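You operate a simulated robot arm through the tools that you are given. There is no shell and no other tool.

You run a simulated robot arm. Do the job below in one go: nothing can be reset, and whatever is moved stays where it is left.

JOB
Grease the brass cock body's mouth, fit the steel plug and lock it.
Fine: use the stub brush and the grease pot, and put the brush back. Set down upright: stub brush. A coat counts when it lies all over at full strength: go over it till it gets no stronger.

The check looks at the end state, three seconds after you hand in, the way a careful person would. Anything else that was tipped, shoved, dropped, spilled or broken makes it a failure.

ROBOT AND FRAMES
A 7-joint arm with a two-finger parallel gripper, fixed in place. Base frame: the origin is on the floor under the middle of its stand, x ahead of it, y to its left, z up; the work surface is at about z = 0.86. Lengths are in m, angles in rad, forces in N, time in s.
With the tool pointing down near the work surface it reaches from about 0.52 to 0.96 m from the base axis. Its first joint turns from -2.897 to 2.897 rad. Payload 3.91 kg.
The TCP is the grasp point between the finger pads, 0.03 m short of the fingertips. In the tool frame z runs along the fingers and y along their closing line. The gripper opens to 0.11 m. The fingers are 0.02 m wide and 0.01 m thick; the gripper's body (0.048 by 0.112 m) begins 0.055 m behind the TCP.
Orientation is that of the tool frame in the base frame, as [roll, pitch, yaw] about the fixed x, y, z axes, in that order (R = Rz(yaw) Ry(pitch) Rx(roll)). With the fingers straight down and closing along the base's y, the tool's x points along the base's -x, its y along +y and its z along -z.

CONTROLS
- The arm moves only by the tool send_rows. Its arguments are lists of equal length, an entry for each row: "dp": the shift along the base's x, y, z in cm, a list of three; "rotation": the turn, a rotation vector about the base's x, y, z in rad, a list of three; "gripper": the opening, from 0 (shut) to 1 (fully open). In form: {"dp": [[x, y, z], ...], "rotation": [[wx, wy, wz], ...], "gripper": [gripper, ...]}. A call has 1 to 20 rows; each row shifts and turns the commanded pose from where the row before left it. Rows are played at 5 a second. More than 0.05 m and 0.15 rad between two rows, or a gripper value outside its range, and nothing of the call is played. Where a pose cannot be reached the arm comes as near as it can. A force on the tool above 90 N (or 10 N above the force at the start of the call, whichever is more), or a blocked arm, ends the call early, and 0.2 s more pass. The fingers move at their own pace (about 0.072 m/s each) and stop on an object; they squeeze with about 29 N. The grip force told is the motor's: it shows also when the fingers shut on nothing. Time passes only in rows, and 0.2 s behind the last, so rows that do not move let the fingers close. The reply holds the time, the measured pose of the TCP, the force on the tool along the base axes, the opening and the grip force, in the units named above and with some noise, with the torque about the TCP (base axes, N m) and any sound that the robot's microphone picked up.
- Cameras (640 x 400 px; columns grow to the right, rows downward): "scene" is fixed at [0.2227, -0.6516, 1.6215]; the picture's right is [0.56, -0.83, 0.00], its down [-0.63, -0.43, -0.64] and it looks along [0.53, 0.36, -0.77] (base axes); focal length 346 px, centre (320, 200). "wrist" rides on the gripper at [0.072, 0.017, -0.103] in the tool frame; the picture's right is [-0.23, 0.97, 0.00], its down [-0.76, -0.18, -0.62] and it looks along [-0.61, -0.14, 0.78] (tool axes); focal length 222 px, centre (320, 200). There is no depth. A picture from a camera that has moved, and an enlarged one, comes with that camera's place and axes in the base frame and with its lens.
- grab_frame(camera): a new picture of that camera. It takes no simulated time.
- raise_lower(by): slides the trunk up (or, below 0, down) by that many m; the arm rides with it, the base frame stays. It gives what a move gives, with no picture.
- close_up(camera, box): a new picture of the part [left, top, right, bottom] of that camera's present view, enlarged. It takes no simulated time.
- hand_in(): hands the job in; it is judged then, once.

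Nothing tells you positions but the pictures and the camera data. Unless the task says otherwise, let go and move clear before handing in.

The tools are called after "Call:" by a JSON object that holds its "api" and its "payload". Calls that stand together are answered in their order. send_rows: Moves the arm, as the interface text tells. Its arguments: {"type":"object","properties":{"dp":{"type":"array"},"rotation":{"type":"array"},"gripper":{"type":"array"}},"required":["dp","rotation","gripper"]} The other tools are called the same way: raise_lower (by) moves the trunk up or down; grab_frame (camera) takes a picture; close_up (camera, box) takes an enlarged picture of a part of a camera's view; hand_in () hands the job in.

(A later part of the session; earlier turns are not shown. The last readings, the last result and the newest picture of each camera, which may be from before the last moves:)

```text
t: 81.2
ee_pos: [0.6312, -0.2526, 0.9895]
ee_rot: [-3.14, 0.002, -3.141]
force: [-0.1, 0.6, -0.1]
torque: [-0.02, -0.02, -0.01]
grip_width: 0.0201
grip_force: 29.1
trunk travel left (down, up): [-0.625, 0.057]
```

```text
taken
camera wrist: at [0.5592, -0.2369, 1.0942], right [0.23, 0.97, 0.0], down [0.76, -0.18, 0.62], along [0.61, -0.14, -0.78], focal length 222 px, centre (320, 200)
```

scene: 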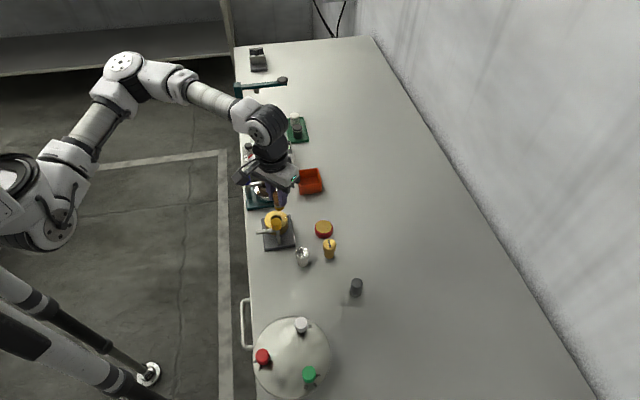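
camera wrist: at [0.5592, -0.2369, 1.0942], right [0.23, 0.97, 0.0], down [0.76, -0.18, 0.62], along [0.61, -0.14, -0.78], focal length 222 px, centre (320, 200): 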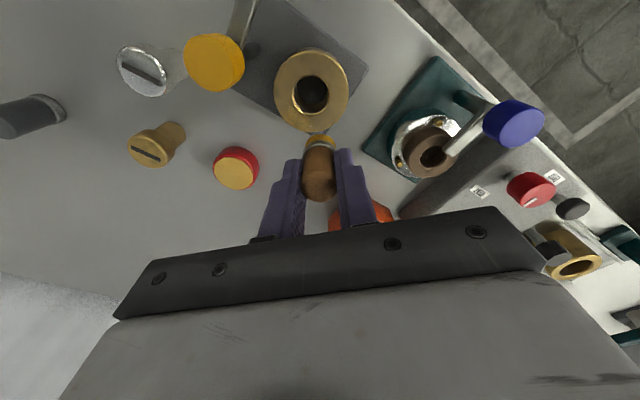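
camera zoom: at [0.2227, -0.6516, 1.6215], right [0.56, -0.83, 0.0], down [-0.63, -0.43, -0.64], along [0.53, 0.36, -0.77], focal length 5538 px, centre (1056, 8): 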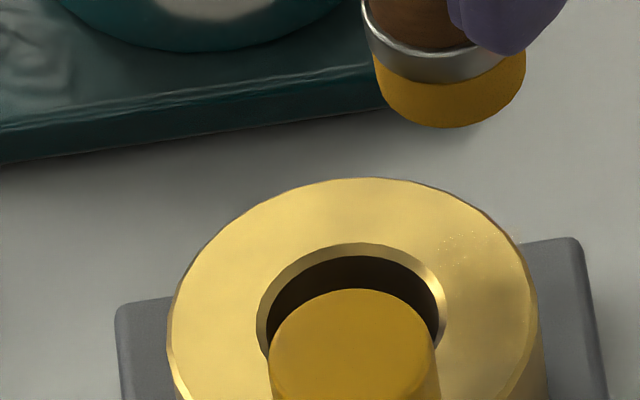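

To separate reflection from coat, I'll return to the exact camera pose I used near the start and compare the same close-up.

Call:
{"api": "send_rows", "payload": {"dp": [[0, 0, 4], [0, 0, 4], [-4.1, -1.5, 0], [-4.1, -1.5, 0], [-4.0, -1.4, 0], [0, 0, 0], [0, 0, 0]], "rotation": [[0, 0, 0], [0, 0, 0], [0, 0, 0], [0, 0, 0], [0, 0, 0], [0, 0, 0], [0, 0, 0]], "gripper": [0, 0, 0, 0, 0, 0, 0]}}

Call:
{"api": "close_up", "payload": {"camera": "wrist", "box": [300, 95, 410, 195]}}

Call:
{"api": "close_up", "payload": {"camera": "wrist", "box": [340, 135, 390, 185]}}

Call:
{"api": "close_up", "payload": {"camera": "scene", "box": [250, 200, 306, 256]}}

```text
t: 82.8
ee_pos: [0.5086, -0.2994, 1.0693]
ee_rot: [-3.14, -0.001, 3.141]
force: [0.4, 0.5, -0.7]
torque: [-0.01, 0.04, 0.02]
grip_width: 0.0203
grip_force: 29.3
trunk travel left (down, up): [-0.625, 0.057]
```

```text
4.00 times, centred on (355, 145) of wrist
camera zoom: at [0.4358, -0.2822, 1.1732], right [0.23, 0.97, 0.0], down [0.76, -0.18, 0.62], along [0.61, -0.14, -0.78], focal length 888 px, centre (180, 420)
```

zoom: 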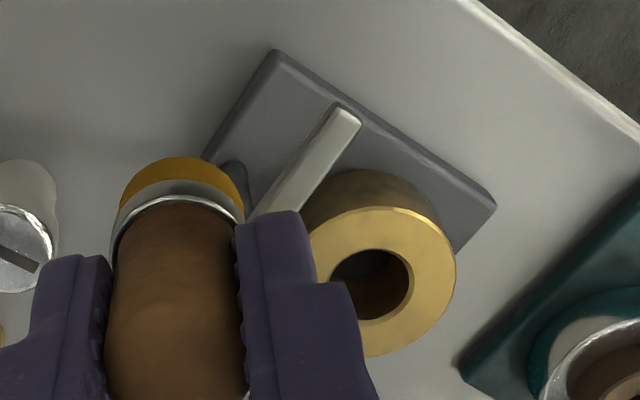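

```text
8.00 times, centred on (365, 160) of wrist
camera zoom: at [0.4358, -0.2822, 1.1732], right [0.23, 0.97, 0.0], down [0.76, -0.18, 0.62], along [0.61, -0.14, -0.78], focal length 1777 px, centre (-40, 520)
```

zoom: 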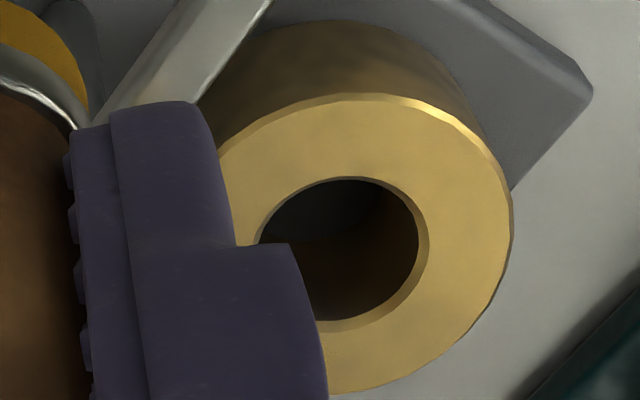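

```text
7.14 times, centred on (278, 228) of scene
camera zoom: at [0.2227, -0.6516, 1.6215], right [0.56, -0.83, 0.0], down [-0.63, -0.43, -0.64], along [0.53, 0.36, -0.77], focal length 2472 px, centre (620, 0)
```

zoom: 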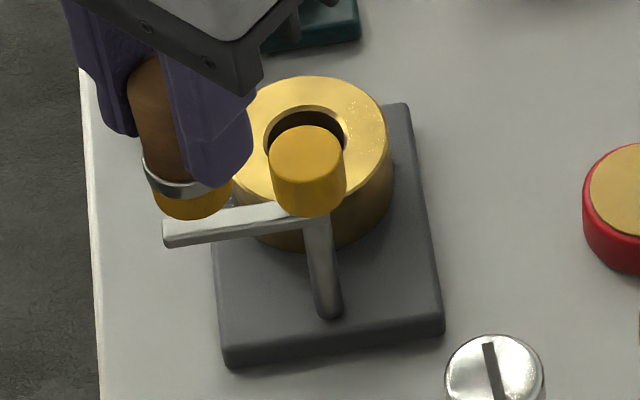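

Nothing conclusive from here. I'll test pressing firmly inside the bore in one distinct direction, toward -x/+y, for several seconds, then look for a patch there.

Call:
{"api": "send_rows", "payload": {"dp": [[3.067, 1.467, 0], [3.067, 1.467, 0], [3.066, 1.466, 0], [0, 0, 0], [0, 0, -4], [0, 0, -4], [0, 0, -2.5], [0, 0, 0], [0, 0, 0]], "rotation": [[0, 0, 0], [0, 0, 0], [0, 0, 0], [0, 0, 0], [0, 0, 0], [0, 0, 0], [0, 0, 0], [0, 0, 0], [0, 0, 0]], "gripper": [0, 0, 0, 0, 0, 0, 0, 0, 0]}}

Call:
{"api": "close_up", "payload": {"camera": "wrist", "box": [270, 90, 370, 190]}}

```text
t: 84.8
ee_pos: [0.5992, -0.2526, 0.9631]
ee_rot: [-3.141, 0.0, 3.141]
force: [0.1, 0.0, -0.5]
torque: [0.03, 0.05, 0.03]
grip_width: 0.0204
grip_force: 28.9
trunk travel left (down, up): [-0.625, 0.057]
```

```text
4.00 times, centred on (320, 140) of wrist
camera zoom: at [0.5268, -0.2351, 1.0672], right [0.23, 0.97, 0.0], down [0.76, -0.18, 0.62], along [0.61, -0.14, -0.78], focal length 888 px, centre (320, 440)
```

zoom: 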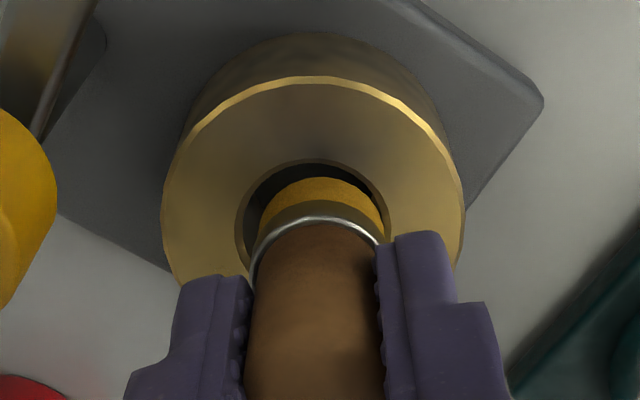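

Call:
{"api": "send_rows", "payload": {"dp": [[0, -0.15, 0], [0, 0, -0.4], [0, 0, -0.4], [0, 0, 0]], "rotation": [[0, 0, 0], [0, 0, 0], [0, 0, 0], [0, 0, 0]], "gripper": [0, 0, 0, 0]}}

```text
t: 85.8
ee_pos: [0.6005, -0.2554, 0.9551]
ee_rot: [3.141, 0.0, -3.141]
force: [0.8, 0.0, -0.1]
torque: [0.03, 0.03, 0.01]
grip_width: 0.0205
grip_force: 29.2
trunk travel left (down, up): [-0.625, 0.057]
```

Call:
{"api": "send_rows", "payload": {"dp": [[0, 0, -0.3], [0, 0, -0.2], [-0.15, 0.13, 0], [-0.15, 0.13, 0], [0, 0, 0]], "rotation": [[0, 0, 0], [0, 0, 0], [0, 0, 0], [0, 0, 0], [0, 0, 0]], "gripper": [0, 0, 0, 0, 0]}}

```text
t: 87.0
ee_pos: [0.5979, -0.2535, 0.9504]
ee_rot: [-3.139, 0.001, -3.14]
force: [14.4, -5.6, 3.3]
torque: [-0.28, -0.62, 0.07]
grip_width: 0.0204
grip_force: 28.6
trunk travel left (down, up): [-0.625, 0.057]
```

Call:
{"api": "send_rows", "payload": {"dp": [[0.1, 0.115, 0], [-0.1, -0.115, 0], [-0.1, -0.115, 0], [0.1, 0.115, 0], [0.1, 0.115, 0], [-0.1, -0.115, 0], [-0.1, -0.115, 0], [0.1, 0.115, 0], [0.1, 0.115, 0], [-0.1, -0.115, 0], [-0.1, -0.115, 0], [0.1, 0.115, 0], [0.1, 0.115, 0], [-0.1, -0.115, 0], [-0.1, -0.115, 0], [0.1, 0.115, 0], [0, 0, 0.15], [0, 0, -0.15], [0, 0, 0]], "rotation": [[0, 0, 0], [0, 0, 0], [0, 0, 0], [0, 0, 0], [0, 0, 0], [0, 0, 0], [0, 0, 0], [0, 0, 0], [0, 0, 0], [0, 0, 0], [0, 0, 0], [0, 0, 0], [0, 0, 0], [0, 0, 0], [0, 0, 0], [0, 0, 0], [0, 0, 0], [0, 0, 0], [0, 0, 0]], "gripper": [0, 0, 0, 0, 0, 0, 0, 0, 0, 0, 0, 0, 0, 0, 0, 0, 0, 0, 0]}}

Call:
{"api": "send_rows", "payload": {"dp": [[0.3, -0.26, 0], [0, 0, 2], [0, 0, 2], [3, 0, 0], [0, 0, 0], [0, 0, 0]], "rotation": [[0, 0, 0], [0, 0, 0], [0, 0, 0], [0, 0, 0], [0, 0, 0], [0, 0, 0]], "gripper": [0, 0, 0, 0, 0, 0]}}

Call:
{"api": "close_up", "payload": {"camera": "wrist", "box": [270, 50, 370, 140]}}

Call:
{"api": "close_up", "payload": {"camera": "scene", "box": [260, 195, 300, 235]}}

```text
t: 91.0
ee_pos: [0.597, -0.2531, 0.9518]
ee_rot: [-3.141, -0.001, -3.14]
force: [6.4, -5.2, 0.3]
torque: [-0.21, -0.29, 0.0]
grip_width: 0.0204
grip_force: 29.0
trunk travel left (down, up): [-0.625, 0.057]
```

```text
t: 92.4
ee_pos: [0.6281, -0.256, 0.9908]
ee_rot: [3.141, 0.0, -3.141]
force: [-0.1, -0.4, -0.5]
torque: [-0.03, -0.01, -0.02]
grip_width: 0.0204
grip_force: 29.2
trunk travel left (down, up): [-0.625, 0.057]
```

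```text
4.44 times, centred on (320, 95) of wrist
camera zoom: at [0.5561, -0.2383, 1.0949], right [0.23, 0.97, 0.0], down [0.76, -0.18, 0.62], along [0.61, -0.14, -0.78], focal length 987 px, centre (320, 667)
```

zoom: 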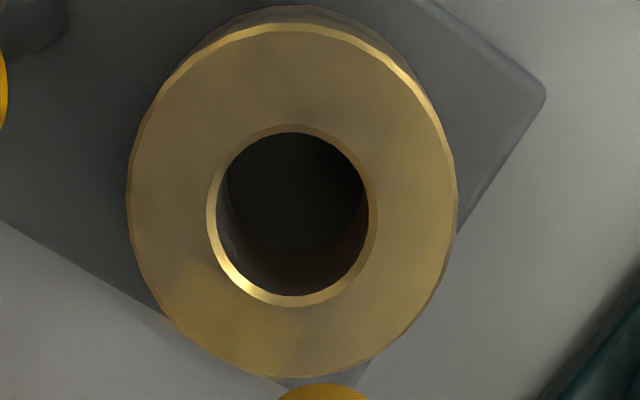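

```text
10.00 times, centred on (280, 215) of scene
camera zoom: at [0.2227, -0.6516, 1.6215], right [0.56, -0.83, 0.0], down [-0.63, -0.43, -0.64], along [0.53, 0.36, -0.77], focal length 3461 px, centre (720, 50)
```

zoom: 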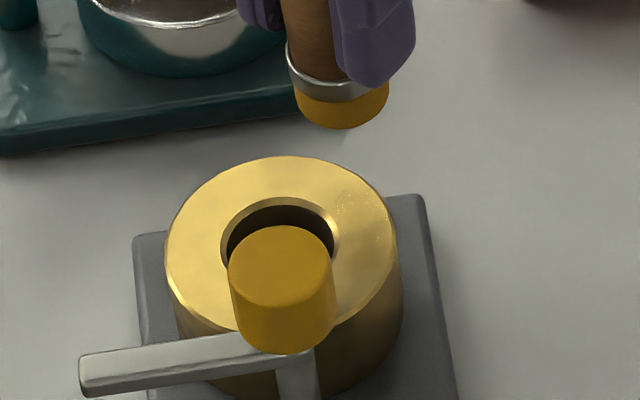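

No patch appeared where I pressed, and the -40° patch looks like a lit area in the arm's shadow. I'll check the brush's home spot for any grease mark, which tells me how this grease shows on other surfaces.

Call:
{"api": "close_up", "payload": {"camera": "scene", "box": [290, 180, 340, 230]}}

Call:
{"api": "close_up", "payload": {"camera": "wrist", "box": [200, 130, 300, 210]}}

Call:
{"api": "close_up", "payload": {"camera": "scene", "box": [310, 215, 340, 245]}}

```text
8.00 times, centred on (315, 205) of scene
camera zoom: at [0.2227, -0.6516, 1.6215], right [0.56, -0.83, 0.0], down [-0.63, -0.43, -0.64], along [0.53, 0.36, -0.77], focal length 2769 px, centre (360, 160)
```

zoom: 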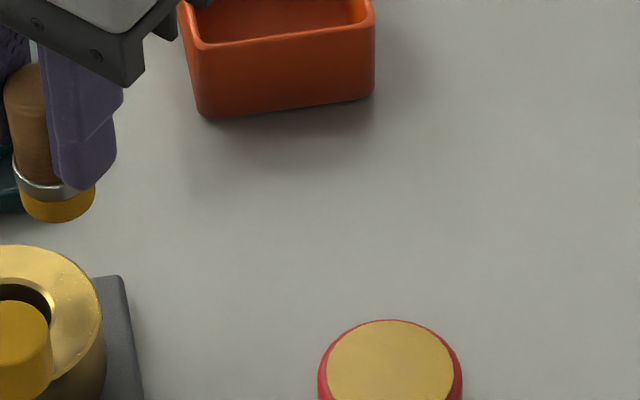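

```text
5.00 times, centred on (250, 170) of wrist
camera zoom: at [0.5561, -0.2383, 1.0949], right [0.23, 0.97, 0.0], down [0.76, -0.18, 0.62], along [0.61, -0.14, -0.78], focal length 1111 px, centre (670, 350)
```

zoom: 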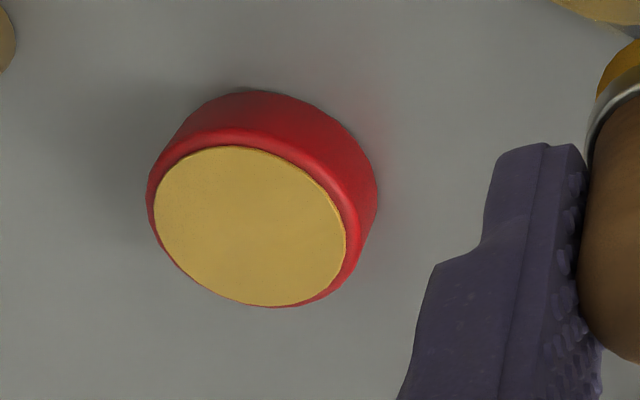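

```text
13.33 times, centred on (325, 230) of scene
camera zoom: at [0.2227, -0.6516, 1.6215], right [0.56, -0.83, 0.0], down [-0.63, -0.43, -0.64], along [0.53, 0.36, -0.77], focal length 4615 px, centre (253, -200)
```

zoom: 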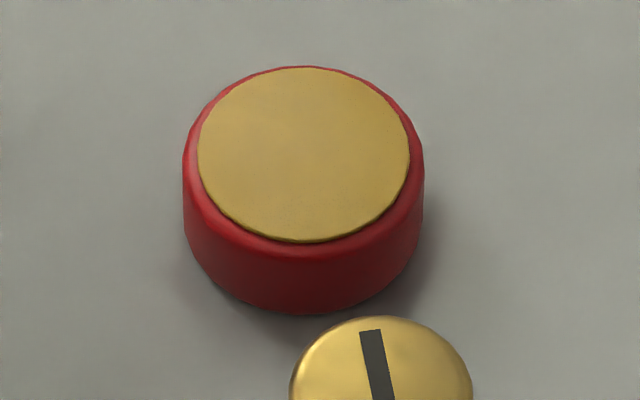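

The bench shows no stain, so grease only registers on its proper target. I'll make one longer rub, about 8 s, on the top face at the +y side and compare with the last picture from the same pose.

Call:
{"api": "send_rows", "payload": {"dp": [[-3.0, 2.3, 0], [0, 0, 0], [0, 0, -2.5], [0, 0, -0.5], [0, 0, -0.25], [0, 0, 0]], "rotation": [[0, 0, 0], [0, 0, 0], [0, 0, 0], [0, 0, 0], [0, 0, 0], [0, 0, 0]], "gripper": [0, 0, 0, 0, 0, 0]}}

Call:
{"api": "send_rows", "payload": {"dp": [[0, 0, -0.15], [0, 0, -0.1], [0, 0, 0]], "rotation": [[0, 0, 0], [0, 0, 0], [0, 0, 0]], "gripper": [0, 0, 0]}}

```text
t: 93.8
ee_pos: [0.5992, -0.2323, 0.9595]
ee_rot: [-3.141, 0.0, 3.141]
force: [0.6, 0.3, -0.6]
torque: [-0.04, 0.01, -0.01]
grip_width: 0.0204
grip_force: 29.1
trunk travel left (down, up): [-0.625, 0.057]
```

```text
t: 94.6
ee_pos: [0.5993, -0.2321, 0.9589]
ee_rot: [-3.139, 0.005, -3.141]
force: [3.4, -4.9, 22.7]
torque: [-0.2, -0.02, 0.02]
grip_width: 0.0201
grip_force: 28.4
trunk travel left (down, up): [-0.625, 0.057]
```

Call:
{"api": "send_rows", "payload": {"dp": [[0, 0, 0.12], [0.3, 0, 0], [-0.3, 0.3, 0], [-0.3, -0.3, 0], [0.3, -0.3, 0], [0.3, 0.3, 0], [-0.3, 0.3, 0], [-0.3, -0.3, 0], [0.3, -0.3, 0], [0.3, 0.3, 0], [-0.3, 0.3, 0], [-0.3, -0.3, 0], [0.3, -0.3, 0], [0.3, 0.3, 0], [-0.3, 0.3, 0], [-0.3, -0.3, 0], [0.3, -0.3, 0], [0.3, 0.3, 0], [-0.3, 0, 0], [0, 0, 0]], "rotation": [[0, 0, 0], [0, 0, 0], [0, 0, 0], [0, 0, 0], [0, 0, 0], [0, 0, 0], [0, 0, 0], [0, 0, 0], [0, 0, 0], [0, 0, 0], [0, 0, 0], [0, 0, 0], [0, 0, 0], [0, 0, 0], [0, 0, 0], [0, 0, 0], [0, 0, 0], [0, 0, 0], [0, 0, 0], [0, 0, 0]], "gripper": [0, 0, 0, 0, 0, 0, 0, 0, 0, 0, 0, 0, 0, 0, 0, 0, 0, 0, 0, 0]}}

Call:
{"api": "send_rows", "payload": {"dp": [[0, 0, 1.5], [0, 0, 1.9], [3, -2.3, 0], [0, 0, 0], [0, 0, 0]], "rotation": [[0, 0, 0], [0, 0, 0], [0, 0, 0], [0, 0, 0], [0, 0, 0]], "gripper": [0, 0, 0, 0, 0]}}

Call:
{"api": "close_up", "payload": {"camera": "wrist", "box": [270, 50, 370, 140]}}

Call:
{"api": "close_up", "payload": {"camera": "scene", "box": [260, 195, 300, 235]}}

```text
t: 98.8
ee_pos: [0.5995, -0.2315, 0.9593]
ee_rot: [-3.141, 0.002, -3.14]
force: [3.3, -0.6, 8.5]
torque: [-0.03, -0.1, 0.0]
grip_width: 0.0203
grip_force: 29.2
trunk travel left (down, up): [-0.625, 0.057]
```

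```text
t: 100.0
ee_pos: [0.6283, -0.2562, 0.9901]
ee_rot: [3.14, 0.001, 3.141]
force: [-0.3, 0.7, -1.0]
torque: [-0.01, -0.02, -0.01]
grip_width: 0.0204
grip_force: 29.0
trunk travel left (down, up): [-0.625, 0.057]
```

```text
4.44 times, centred on (320, 95) of wrist
camera zoom: at [0.5567, -0.2391, 1.0944], right [0.23, 0.97, 0.0], down [0.76, -0.18, 0.62], along [0.61, -0.14, -0.78], focal length 987 px, centre (320, 667)
```

zoom: 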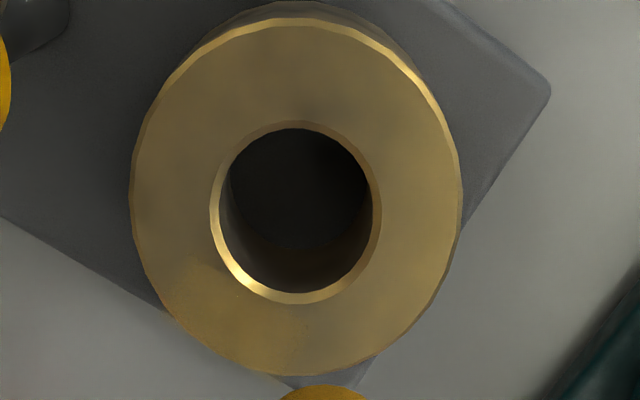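

```text
10.00 times, centred on (280, 215) of scene
camera zoom: at [0.2227, -0.6516, 1.6215], right [0.56, -0.83, 0.0], down [-0.63, -0.43, -0.64], along [0.53, 0.36, -0.77], focal length 3461 px, centre (720, 50)
```

zoom: 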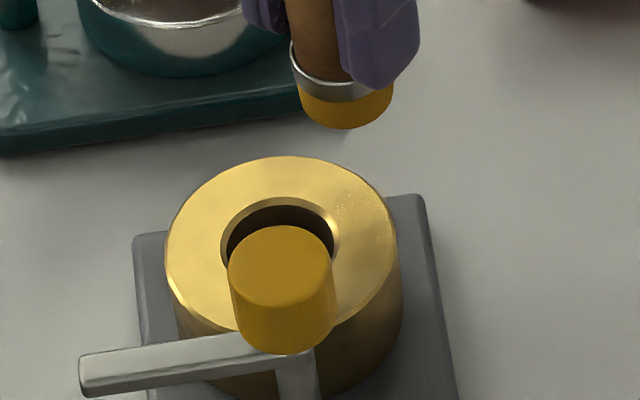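

The top face is clearly not the target. I'll try the bore deeper down, centring carefully again first.

Call:
{"api": "send_rows", "payload": {"dp": [[-3.0, 0, 0], [0, 0, 0], [0, 0, -1.5], [0, 0, -1.2], [0, 0, 0], [0, 0, 0]], "rotation": [[0, 0, 0], [0, 0, 0], [0, 0, 0], [0, 0, 0], [0, 0, 0], [0, 0, 0]], "gripper": [0, 0, 0, 0, 0, 0]}}

Call:
{"api": "close_up", "payload": {"camera": "wrist", "box": [270, 90, 370, 190]}}

```text
t: 101.4
ee_pos: [0.5965, -0.2576, 0.9642]
ee_rot: [-3.141, 0.0, -3.142]
force: [0.6, -0.3, -0.5]
torque: [0.0, 0.0, 0.01]
grip_width: 0.0205
grip_force: 29.1
trunk travel left (down, up): [-0.625, 0.057]
```

```text
4.00 times, centred on (320, 140) of wrist
camera zoom: at [0.525, -0.2393, 1.0694], right [0.23, 0.97, 0.0], down [0.76, -0.18, 0.62], along [0.61, -0.14, -0.78], focal length 888 px, centre (320, 440)
```

zoom: 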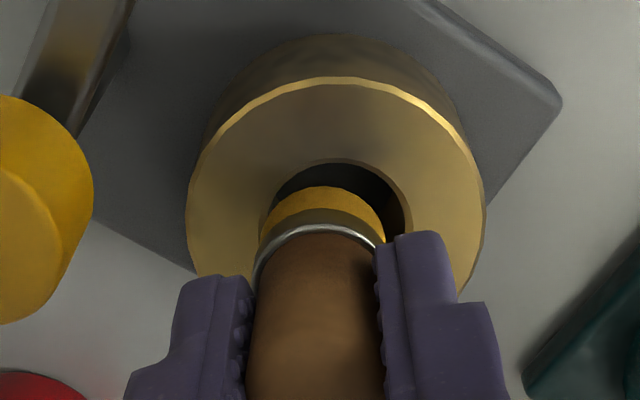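

Call:
{"api": "send_rows", "payload": {"dp": [[0.24, 0.23, 0], [0, 0, 0], [0, 0, 0]], "rotation": [[0, 0, 0], [0, 0, 0], [0, 0, 0]], "gripper": [0, 0, 0]}}

Call:
{"api": "close_up", "payload": {"camera": "wrist", "box": [270, 90, 370, 190]}}

```text
t: 102.2
ee_pos: [0.6, -0.2547, 0.9663]
ee_rot: [3.141, 0.0, 3.141]
force: [-0.4, 0.1, 0.1]
torque: [0.03, 0.0, -0.03]
grip_width: 0.0202
grip_force: 28.9
trunk travel left (down, up): [-0.625, 0.057]
```

```text
4.00 times, centred on (320, 140) of wrist
camera zoom: at [0.528, -0.2365, 1.0696], right [0.23, 0.97, 0.0], down [0.76, -0.18, 0.62], along [0.61, -0.14, -0.78], focal length 888 px, centre (320, 440)
```

zoom: 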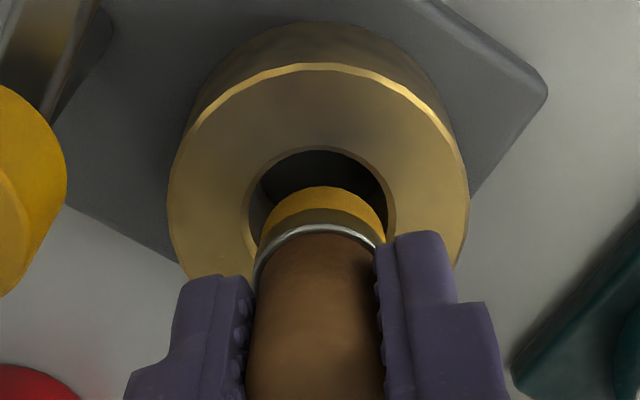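

Call:
{"api": "send_rows", "payload": {"dp": [[-0.05, -0.06, -0.4], [0, 0, -0.4], [0, 0, -0.4], [0, 0, 0]], "rotation": [[0, 0, 0], [0, 0, 0], [0, 0, 0], [0, 0, 0]], "gripper": [0, 0, 0, 0]}}

Call:
{"api": "close_up", "payload": {"camera": "wrist", "box": [270, 90, 370, 190]}}

```text
t: 103.2
ee_pos: [0.6016, -0.2551, 0.9542]
ee_rot: [3.141, 0.0, 3.141]
force: [0.6, -0.5, -0.7]
torque: [0.0, -0.02, 0.01]
grip_width: 0.0201
grip_force: 29.2
trunk travel left (down, up): [-0.625, 0.057]
```

```text
4.00 times, centred on (320, 140) of wrist
camera zoom: at [0.5288, -0.237, 1.0565], right [0.23, 0.97, 0.0], down [0.76, -0.18, 0.62], along [0.61, -0.14, -0.78], focal length 888 px, centre (320, 440)
```

zoom: 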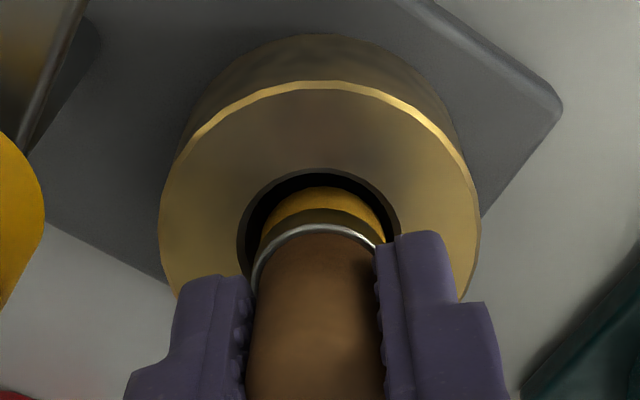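

Call:
{"api": "send_rows", "payload": {"dp": [[-0.05, -0.07, -0.2], [0, 0, -0.3], [0, 0, 0]], "rotation": [[0, 0, 0], [0, 0, 0], [0, 0, 0]], "gripper": [0, 0, 0]}}

```text
t: 104.0
ee_pos: [0.6006, -0.2547, 0.9484]
ee_rot: [-3.141, 0.0, 3.141]
force: [0.5, 0.0, 0.3]
torque: [0.02, 0.03, 0.0]
grip_width: 0.0201
grip_force: 29.0
trunk travel left (down, up): [-0.625, 0.057]
```

Call:
{"api": "send_rows", "payload": {"dp": [[0, 0, -0.3], [0, 0, -0.3], [0, 0, 0]], "rotation": [[0, 0, 0], [0, 0, 0], [0, 0, 0]], "gripper": [0, 0, 0]}}

```text
t: 104.8
ee_pos: [0.6002, -0.2565, 0.9432]
ee_rot: [3.141, 0.0, 3.141]
force: [0.1, 0.0, 0.3]
torque: [-0.01, -0.01, 0.02]
grip_width: 0.0204
grip_force: 29.4
trunk travel left (down, up): [-0.625, 0.057]
```

The tip is about 15 mm deep without contact. I'll sweep a circle here against the wall.

Call:
{"api": "send_rows", "payload": {"dp": [[0.3, 0, -0.2], [-0.0229, 0.1148, 0], [-0.065, 0.0973, 0], [-0.0973, 0.065, 0], [-0.1148, 0.0229, 0], [-0.1148, -0.0229, 0], [-0.0973, -0.065, 0], [-0.065, -0.0973, 0], [-0.0229, -0.1148, 0], [0.0229, -0.1148, 0], [0.065, -0.0973, 0], [0.0973, -0.065, 0], [0.1148, -0.0229, 0], [0.1148, 0.0229, 0], [0.0973, 0.065, 0], [0.065, 0.0973, 0], [0.0229, 0.1148, 0], [-0.3, 0, 0], [0, 0, 0]], "rotation": [[0, 0, 0], [0, 0, 0], [0, 0, 0], [0, 0, 0], [0, 0, 0], [0, 0, 0], [0, 0, 0], [0, 0, 0], [0, 0, 0], [0, 0, 0], [0, 0, 0], [0, 0, 0], [0, 0, 0], [0, 0, 0], [0, 0, 0], [0, 0, 0], [0, 0, 0], [0, 0, 0], [0, 0, 0]], "gripper": [0, 0, 0, 0, 0, 0, 0, 0, 0, 0, 0, 0, 0, 0, 0, 0, 0, 0, 0]}}

Call:
{"api": "close_up", "payload": {"camera": "scene", "box": [255, 190, 305, 235]}}

Call:
{"api": "send_rows", "payload": {"dp": [[0, 0, 2.5], [0, 0, 2.5], [3, 0, 0], [0, 0, 0], [0, 0, 0]], "rotation": [[0, 0, 0], [0, 0, 0], [0, 0, 0], [0, 0, 0], [0, 0, 0]], "gripper": [0, 0, 0, 0, 0]}}

Call:
{"api": "close_up", "payload": {"camera": "wrist", "box": [270, 50, 370, 140]}}

Call:
{"api": "close_up", "payload": {"camera": "wrist", "box": [295, 75, 335, 111]}}

```text
t: 108.8
ee_pos: [0.602, -0.2538, 0.9397]
ee_rot: [3.141, 0.001, -3.139]
force: [0.3, 0.1, -0.4]
torque: [-0.04, 0.01, -0.02]
grip_width: 0.0204
grip_force: 28.7
trunk travel left (down, up): [-0.625, 0.057]
```

```text
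8.89 times, centred on (280, 212) of scene
camera zoom: at [0.2227, -0.6516, 1.6215], right [0.56, -0.83, 0.0], down [-0.63, -0.43, -0.64], along [0.53, 0.36, -0.77], focal length 3076 px, centre (676, 89)
```

zoom: 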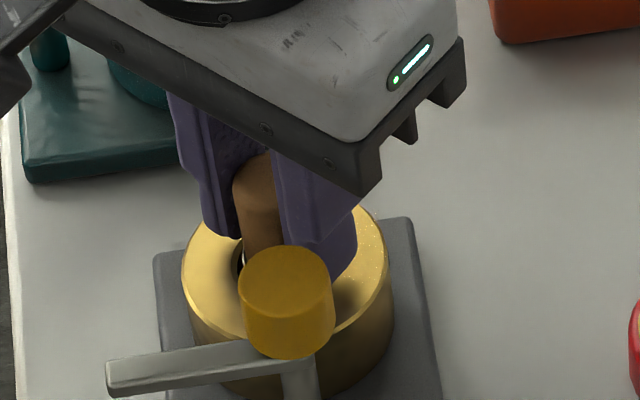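

```text
t: 110.0
ee_pos: [0.6307, -0.2554, 0.991]
ee_rot: [-3.14, 0.0, 3.141]
force: [-1.0, 0.1, -1.0]
torque: [0.0, 0.04, -0.03]
grip_width: 0.0203
grip_force: 28.8
trunk travel left (down, up): [-0.625, 0.057]
```

```text
4.44 times, centred on (320, 95) of wrist
camera zoom: at [0.5588, -0.2373, 1.0947], right [0.23, 0.97, 0.0], down [0.76, -0.18, 0.62], along [0.61, -0.14, -0.78], focal length 987 px, centre (320, 667)
```

zoom: 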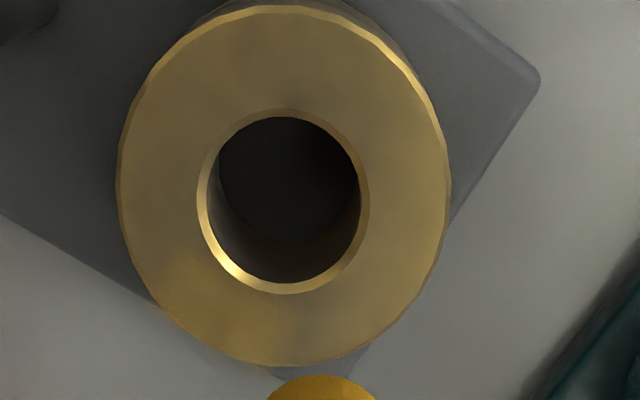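

```text
11.11 times, centred on (315, 93) of wrist
camera zoom: at [0.5588, -0.2373, 1.0947], right [0.23, 0.97, 0.0], down [0.76, -0.18, 0.62], along [0.61, -0.14, -0.78], focal length 2468 px, centre (376, 1389)
```

zoom: 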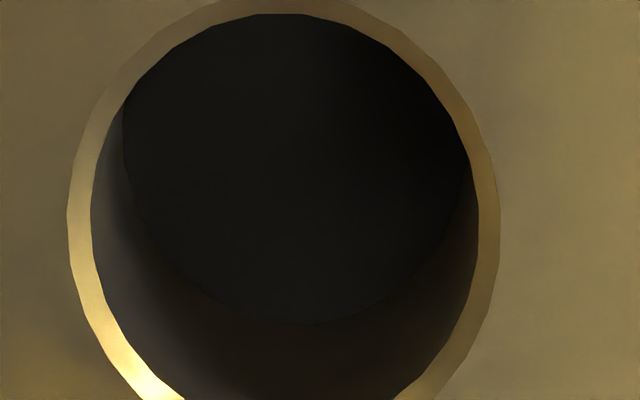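

No grease is leaving the brush at all: the bristles stay full amber and this body never changes. Before continuing I should verify that this is really the cock body, so I'll swing the arm aside for a clear view of the other stations.

Call:
{"api": "send_rows", "payload": {"dp": [[0, 0, 4], [0, 0, 3], [-1, -4.5, 0], [-1, -4.5, 0], [-1, -4.5, 0], [-1, -4.5, 0], [0, 0, 0]], "rotation": [[0, 0, 0], [0, 0, 0], [0, 0, 0], [0, 0, 0], [0, 0, 0], [0, 0, 0], [0, 0, 0]], "gripper": [0, 0, 0, 0, 0, 0, 0]}}

Call:
{"api": "grab_frame", "payload": {"camera": "scene"}}

Call:
{"api": "close_up", "payload": {"camera": "scene", "box": [230, 70, 330, 190]}}

Call:
{"api": "close_up", "payload": {"camera": "scene", "box": [235, 75, 300, 145]}}

Call:
{"api": "close_up", "payload": {"camera": "scene", "box": [240, 170, 300, 260]}}

```text
t: 111.6
ee_pos: [0.5923, -0.4379, 1.0592]
ee_rot: [3.141, -0.001, 3.141]
force: [0.0, -1.3, -0.7]
torque: [-0.01, -0.01, 0.0]
grip_width: 0.0204
grip_force: 29.1
trunk travel left (down, up): [-0.625, 0.057]
```

```text
taken
```

scene: 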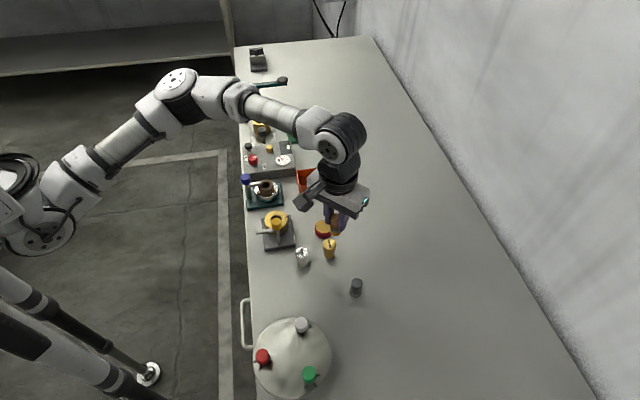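

```text
3.33 times, centred on (280, 130) of scene
camera zoom: at [0.2227, -0.6516, 1.6215], right [0.56, -0.83, 0.0], down [-0.63, -0.43, -0.64], along [0.53, 0.36, -0.77], focal length 1154 px, centre (453, 433)
```

zoom: 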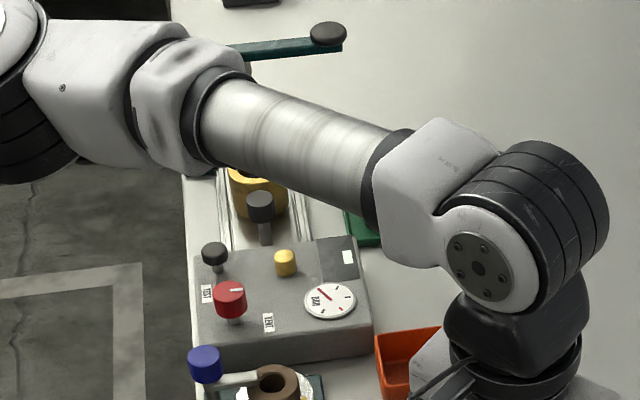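

```text
5.71 times, centred on (268, 110) of scene
camera zoom: at [0.2227, -0.6516, 1.6215], right [0.56, -0.83, 0.0], down [-0.63, -0.43, -0.64], along [0.53, 0.36, -0.77], focal length 1978 px, centre (620, 714)
```

zoom: 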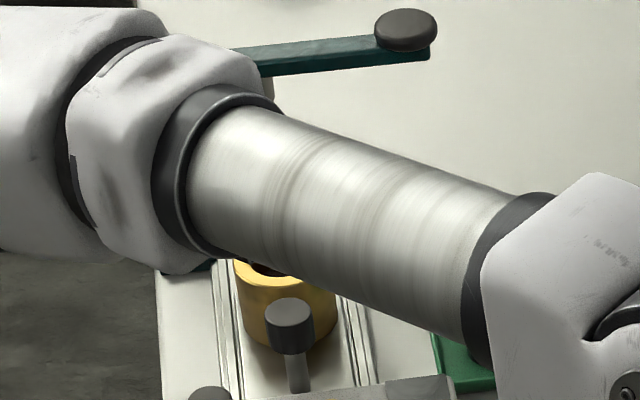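

```text
4.44 times, centred on (270, 215) of scene
camera zoom: at [0.2227, -0.6516, 1.6215], right [0.56, -0.83, 0.0], down [-0.63, -0.43, -0.64], along [0.53, 0.36, -0.77], focal length 1538 px, centre (542, 133)
```

zoom: 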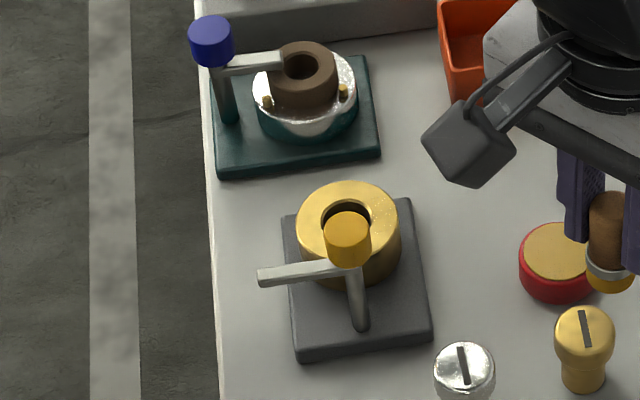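

Station A still fits the description best (body, yellow-knob locking bar, plugs beside it). With the arm out of the light, I'll look into the bore again from the scene camera.

Call:
{"api": "close_up", "payload": {"camera": "scene", "box": [268, 205, 292, 223]}}

Call:
{"api": "close_up", "payload": {"camera": "wrist", "box": [330, 20, 480, 150]}}

Call:
{"api": "grab_frame", "payload": {"camera": "wrist"}}

```text
16.00 times, centred on (280, 214) of scene
camera zoom: at [0.2227, -0.6516, 1.6215], right [0.56, -0.83, 0.0], down [-0.63, -0.43, -0.64], along [0.53, 0.36, -0.77], focal length 5538 px, centre (960, -24)
```

zoom: 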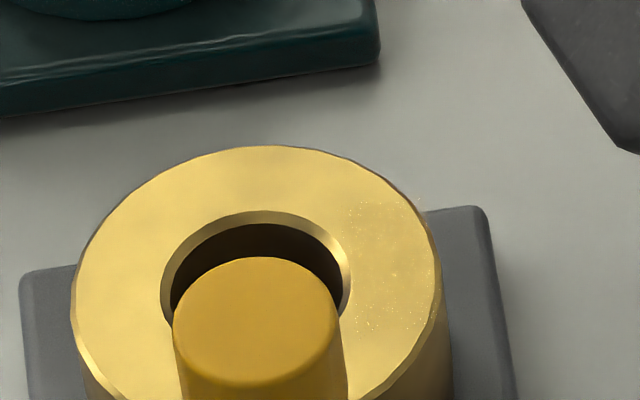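

```text
3.08 times, centred on (405, 85) of wrist
camera zoom: at [0.5207, -0.4198, 1.163], right [0.23, 0.97, 0.0], down [0.76, -0.18, 0.62], along [0.61, -0.14, -0.78], focal length 684 px, centre (58, 554)
```

zoom: 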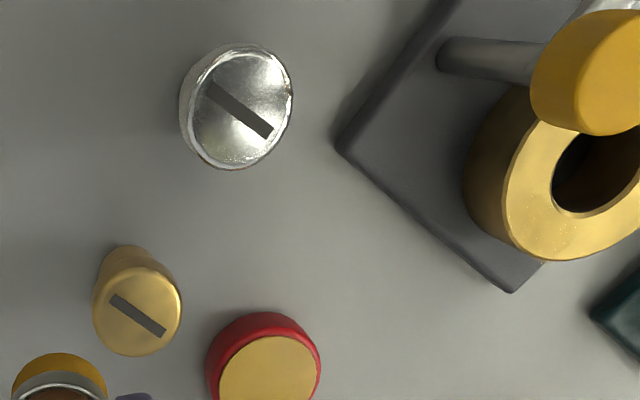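

```text
taken
camera wrist: at [0.5207, -0.4198, 1.163], right [0.23, 0.97, 0.0], down [0.76, -0.18, 0.62], along [0.61, -0.14, -0.78], focal length 222 px, centre (320, 200)
```

wrist: 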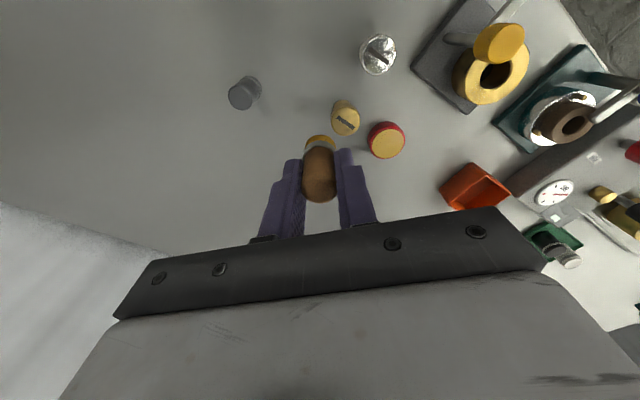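

From this side too the specks sit on the same part of the ring, so they are real. I'll zoom in on them.

Call:
{"api": "close_up", "payload": {"camera": "wrist", "box": [450, 55, 500, 110]}}

Call:
{"api": "close_up", "payload": {"camera": "wrist", "box": [455, 85, 485, 107]}}

Call:
{"api": "close_up", "payload": {"camera": "wrist", "box": [480, 15, 535, 65]}}

```text
7.27 times, centred on (475, 82) of wrist
camera zoom: at [0.5207, -0.4198, 1.163], right [0.23, 0.97, 0.0], down [0.76, -0.18, 0.62], along [0.61, -0.14, -0.78], focal length 1615 px, centre (-807, 1054)
```

zoom: 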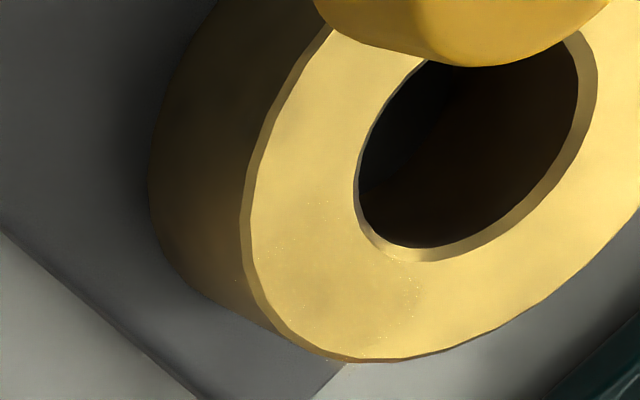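

```text
16.00 times, centred on (470, 96) of wrist
camera zoom: at [0.5207, -0.4198, 1.163], right [0.23, 0.97, 0.0], down [0.76, -0.18, 0.62], along [0.61, -0.14, -0.78], focal length 3554 px, centre (-2080, 1864)
```

zoom: 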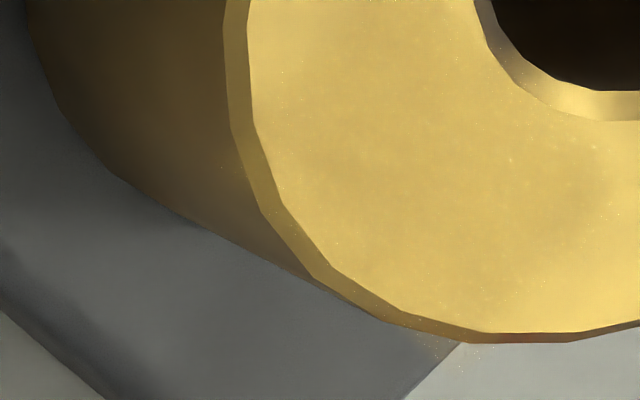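

```text
8.00 times, centred on (508, 40) of wrist
camera zoom: at [0.5207, -0.4198, 1.163], right [0.23, 0.97, 0.0], down [0.76, -0.18, 0.62], along [0.61, -0.14, -0.78], focal length 1777 px, centre (-1180, 1480)
```

zoom: 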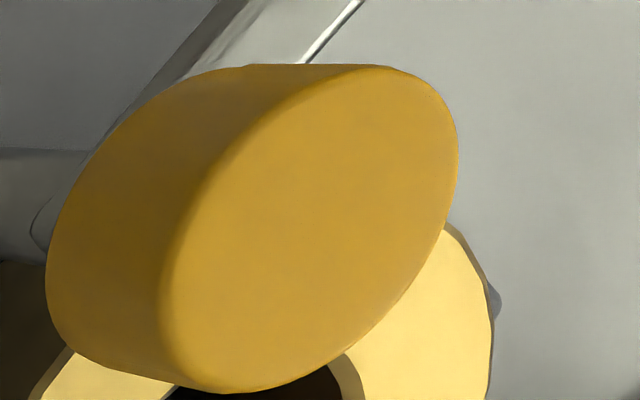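

The bright dots also fall on the plate and bench, so they are only light scatter; no coat has formed on this body. I'll take a proper look at the other brass part in the press station before deciding what to change.

Call:
{"api": "send_rows", "payload": {"dp": [[0, 0, 4.5], [0, 0, 4.5], [2, 4.5, 0], [2, 4.5, 0], [2, 4.5, 0], [2, 4.5, 0], [2, 4.5, 0], [2, 4.5, 0], [2, 4.5, 0], [0, 0, 0]], "rotation": [[0, 0, 0], [0, 0, 0], [0, 0, 0], [0, 0, 0], [0, 0, 0], [0, 0, 0], [0, 0, 0], [0, 0, 0], [0, 0, 0], [0, 0, 0]], "gripper": [0, 0, 0, 0, 0, 0, 0, 0, 0, 0]}}

Call:
{"api": "grab_frame", "payload": {"camera": "wrist"}}

Call:
{"api": "close_up", "payload": {"camera": "wrist", "box": [330, 60, 560, 230]}}

```text
t: 113.8
ee_pos: [0.73, -0.12, 1.1528]
ee_rot: [3.141, 0.001, -3.141]
force: [0.1, -0.1, -0.1]
torque: [0.0, 0.02, 0.02]
grip_width: 0.0202
grip_force: 29.2
trunk travel left (down, up): [-0.625, 0.057]
```

```text
taken
camera wrist: at [0.6575, -0.1025, 1.2569], right [0.23, 0.97, 0.0], down [0.76, -0.18, 0.62], along [0.61, -0.14, -0.78], focal length 222 px, centre (320, 200)
```

wrist: 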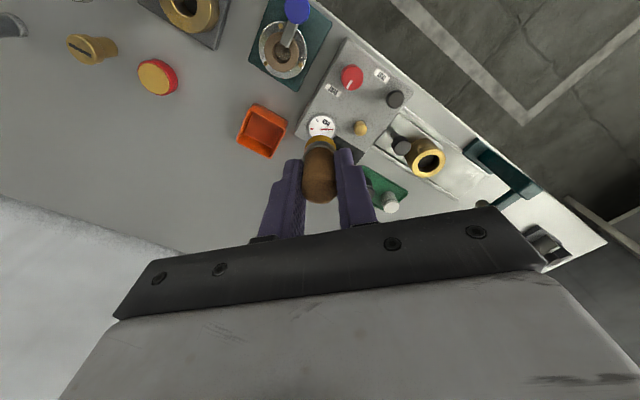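

```text
2.35 times, centred on (445, 145) of wrist
camera zoom: at [0.6575, -0.1025, 1.2569], right [0.23, 0.97, 0.0], down [0.76, -0.18, 0.62], along [0.61, -0.14, -0.78], focal length 523 px, centre (26, 329)
```

zoom: 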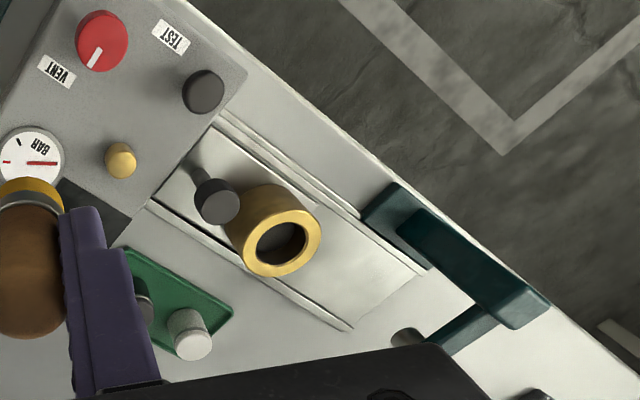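

Station D is only a sliding carriage with a brass cup under a press, so station A is right. I'll look at A from this side, with its top fully lit, before changing technique.

Call:
{"api": "close_up", "payload": {"camera": "wrist", "box": [140, 0, 240, 50]}}

Call:
{"api": "close_up", "payload": {"camera": "scene", "box": [250, 200, 306, 256]}}

Call:
{"api": "close_up", "payload": {"camera": "scene", "box": [238, 170, 294, 215]}}

```text
6.40 times, centred on (190, 25) of wrist
camera zoom: at [0.6575, -0.1025, 1.2569], right [0.23, 0.97, 0.0], down [0.76, -0.18, 0.62], along [0.61, -0.14, -0.78], focal length 1422 px, centre (1152, 1320)
```

zoom: 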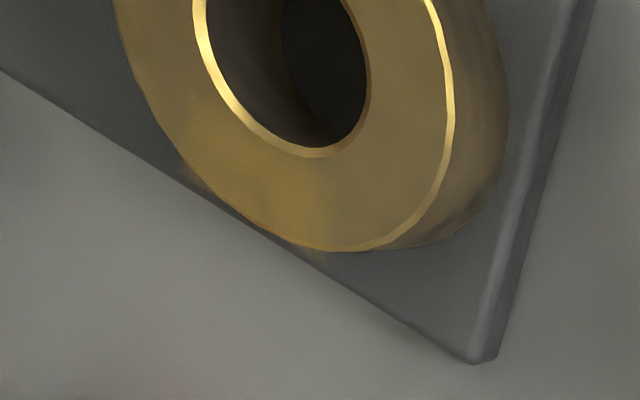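

```text
7.14 times, centred on (278, 228) of scene
camera zoom: at [0.2227, -0.6516, 1.6215], right [0.56, -0.83, 0.0], down [-0.63, -0.43, -0.64], along [0.53, 0.36, -0.77], focal length 2472 px, centre (620, 0)
```

zoom: 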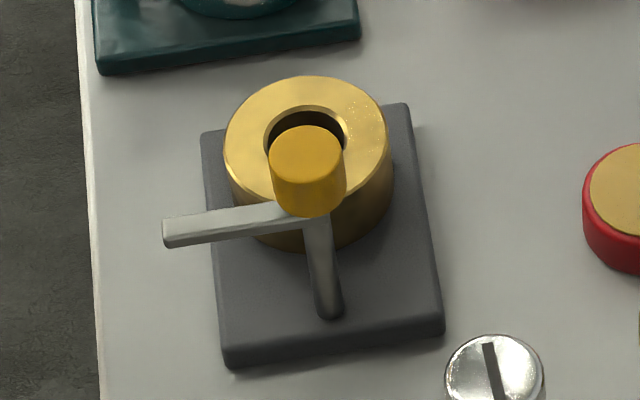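

```text
8.89 times, centred on (266, 192) of scene
camera zoom: at [0.2227, -0.6516, 1.6215], right [0.56, -0.83, 0.0], down [-0.63, -0.43, -0.64], along [0.53, 0.36, -0.77], focal length 3076 px, centre (800, 267)
```

zoom: 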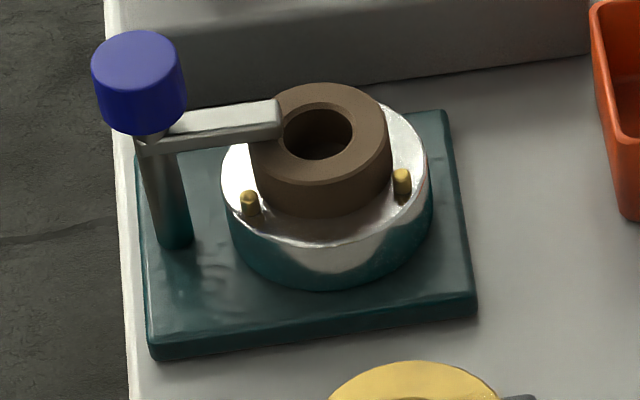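

From here a hazy amber blob is visible on the ring's -42° side, overhanging its edge, and it stays in place in every view. I'll press the bristles exactly there and see whether it strengthens.

Call:
{"api": "send_rows", "payload": {"dp": [[-2.86, -3.76, 0], [-2.86, -3.76, 0], [-2.86, -3.76, 0], [-2.87, -3.77, 0], [0, 0, 0], [0, 0, -4.5], [0, 0, -4.5], [0, 0, -4.5], [0, 0, -3.5], [0, 0, 0], [0, 0, 0]], "rotation": [[0, 0, 0], [0, 0, 0], [0, 0, 0], [0, 0, 0], [0, 0, 0], [0, 0, 0], [0, 0, 0], [0, 0, 0], [0, 0, 0], [0, 0, 0], [0, 0, 0]], "gripper": [0, 0, 0, 0, 0, 0, 0, 0, 0, 0, 0]}}

Call:
{"api": "close_up", "payload": {"camera": "wrist", "box": [270, 90, 370, 190]}}

Call:
{"api": "close_up", "payload": {"camera": "scene", "box": [255, 190, 305, 235]}}

```text
t: 116.2
ee_pos: [0.6163, -0.2709, 0.9823]
ee_rot: [-3.141, 0.001, 3.139]
force: [-0.5, 0.3, -0.3]
torque: [-0.01, 0.0, 0.01]
grip_width: 0.0204
grip_force: 28.8
trunk travel left (down, up): [-0.625, 0.057]
```

```text
4.00 times, centred on (320, 140) of wrist
camera zoom: at [0.5446, -0.2534, 1.0851], right [0.23, 0.97, 0.0], down [0.76, -0.18, 0.62], along [0.61, -0.14, -0.78], focal length 888 px, centre (320, 440)
```

zoom: 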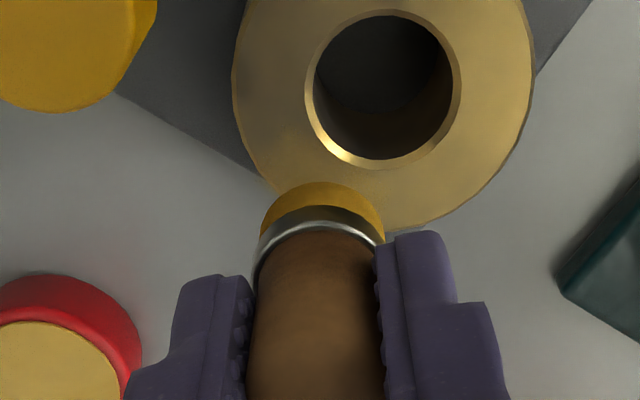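

```text
8.89 times, centred on (280, 212) of scene
camera zoom: at [0.2227, -0.6516, 1.6215], right [0.56, -0.83, 0.0], down [-0.63, -0.43, -0.64], along [0.53, 0.36, -0.77], focal length 3076 px, centre (676, 89)
```

zoom: 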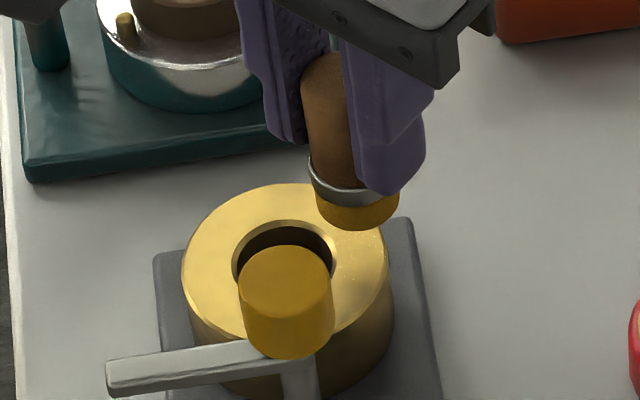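

Call:
{"api": "send_rows", "payload": {"dp": [[0, 0, -1.2], [0, 0, -0.8], [0, 0, -0.2], [0, 0, 0]], "rotation": [[0, 0, 0], [0, 0, 0], [0, 0, 0], [0, 0, 0]], "gripper": [0, 0, 0, 0]}}

```text
t: 117.2
ee_pos: [0.6157, -0.2715, 0.9585]
ee_rot: [3.141, -0.001, 3.141]
force: [-0.2, 0.2, 0.1]
torque: [-0.02, 0.03, -0.02]
grip_width: 0.0205
grip_force: 28.9
trunk travel left (down, up): [-0.625, 0.057]
```

Call:
{"api": "send_rows", "payload": {"dp": [[0, 0, -0.15], [0, 0, -0.1], [0, 0, 0]], "rotation": [[0, 0, 0], [0, 0, 0], [0, 0, 0]], "gripper": [0, 0, 0]}}

```text
t: 118.0
ee_pos: [0.6151, -0.2712, 0.9572]
ee_rot: [-3.138, 0.004, -3.141]
force: [-1.4, -0.7, 20.6]
torque: [-0.05, 0.18, 0.0]
grip_width: 0.0201
grip_force: 29.0
trunk travel left (down, up): [-0.625, 0.057]
```

Call:
{"api": "send_rows", "payload": {"dp": [[0, 0, 0.1], [0.25, 0, 0], [-0.25, 0.25, 0], [-0.25, -0.25, 0], [0.25, -0.25, 0], [0.25, 0.25, 0], [-0.25, 0.25, 0], [-0.25, -0.25, 0], [0.25, -0.25, 0], [0.25, 0.25, 0], [-0.25, 0.25, 0], [-0.25, -0.25, 0], [0.25, -0.25, 0], [0, 0.25, 0], [0, 0, 0]], "rotation": [[0, 0, 0], [0, 0, 0], [0, 0, 0], [0, 0, 0], [0, 0, 0], [0, 0, 0], [0, 0, 0], [0, 0, 0], [0, 0, 0], [0, 0, 0], [0, 0, 0], [0, 0, 0], [0, 0, 0], [0, 0, 0], [0, 0, 0]], "gripper": [0, 0, 0, 0, 0, 0, 0, 0, 0, 0, 0, 0, 0, 0, 0]}}

Call:
{"api": "send_rows", "payload": {"dp": [[0, 0, 2.5], [0, 0, 2.5], [3.5, 2, 0], [0, 0, 0], [0, 0, 0]], "rotation": [[0, 0, 0], [0, 0, 0], [0, 0, 0], [0, 0, 0], [0, 0, 0]], "gripper": [0, 0, 0, 0, 0]}}

Call:
{"api": "close_up", "payload": {"camera": "wrist", "box": [250, 30, 350, 140]}}

Call:
{"api": "close_up", "payload": {"camera": "scene", "box": [260, 195, 300, 235]}}

```text
t: 121.2
ee_pos: [0.6153, -0.2695, 0.957]
ee_rot: [-3.142, 0.002, 3.141]
force: [-0.5, -1.5, 2.7]
torque: [-0.11, 0.07, 0.01]
grip_width: 0.02
grip_force: 29.0
trunk travel left (down, up): [-0.625, 0.057]
```

```text
t: 122.4
ee_pos: [0.6517, -0.248, 1.0078]
ee_rot: [-3.142, -0.001, 3.141]
force: [-0.6, -0.2, 0.4]
torque: [-0.05, 0.02, 0.04]
grip_width: 0.0199
grip_force: 29.3
trunk travel left (down, up): [-0.625, 0.057]
```

```text
3.64 times, centred on (300, 85) of wrist
camera zoom: at [0.5789, -0.2309, 1.1122], right [0.23, 0.97, 0.0], down [0.76, -0.18, 0.62], along [0.61, -0.14, -0.78], focal length 808 px, centre (393, 618)
```

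zoom: 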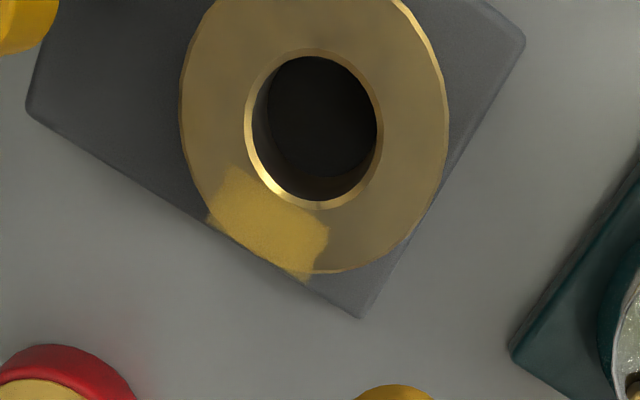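

```text
10.00 times, centred on (280, 215) of scene
camera zoom: at [0.2227, -0.6516, 1.6215], right [0.56, -0.83, 0.0], down [-0.63, -0.43, -0.64], along [0.53, 0.36, -0.77], focal length 3461 px, centre (720, 50)
```

zoom: 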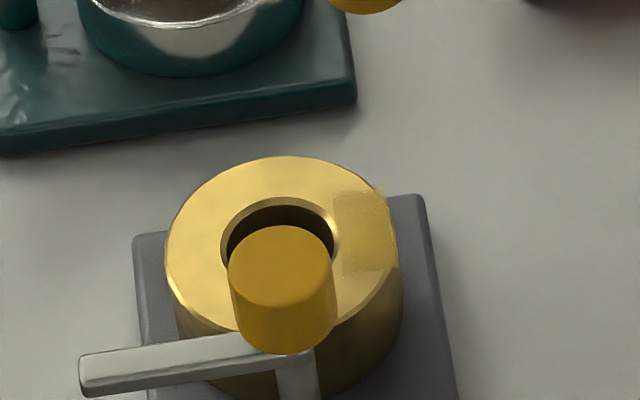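

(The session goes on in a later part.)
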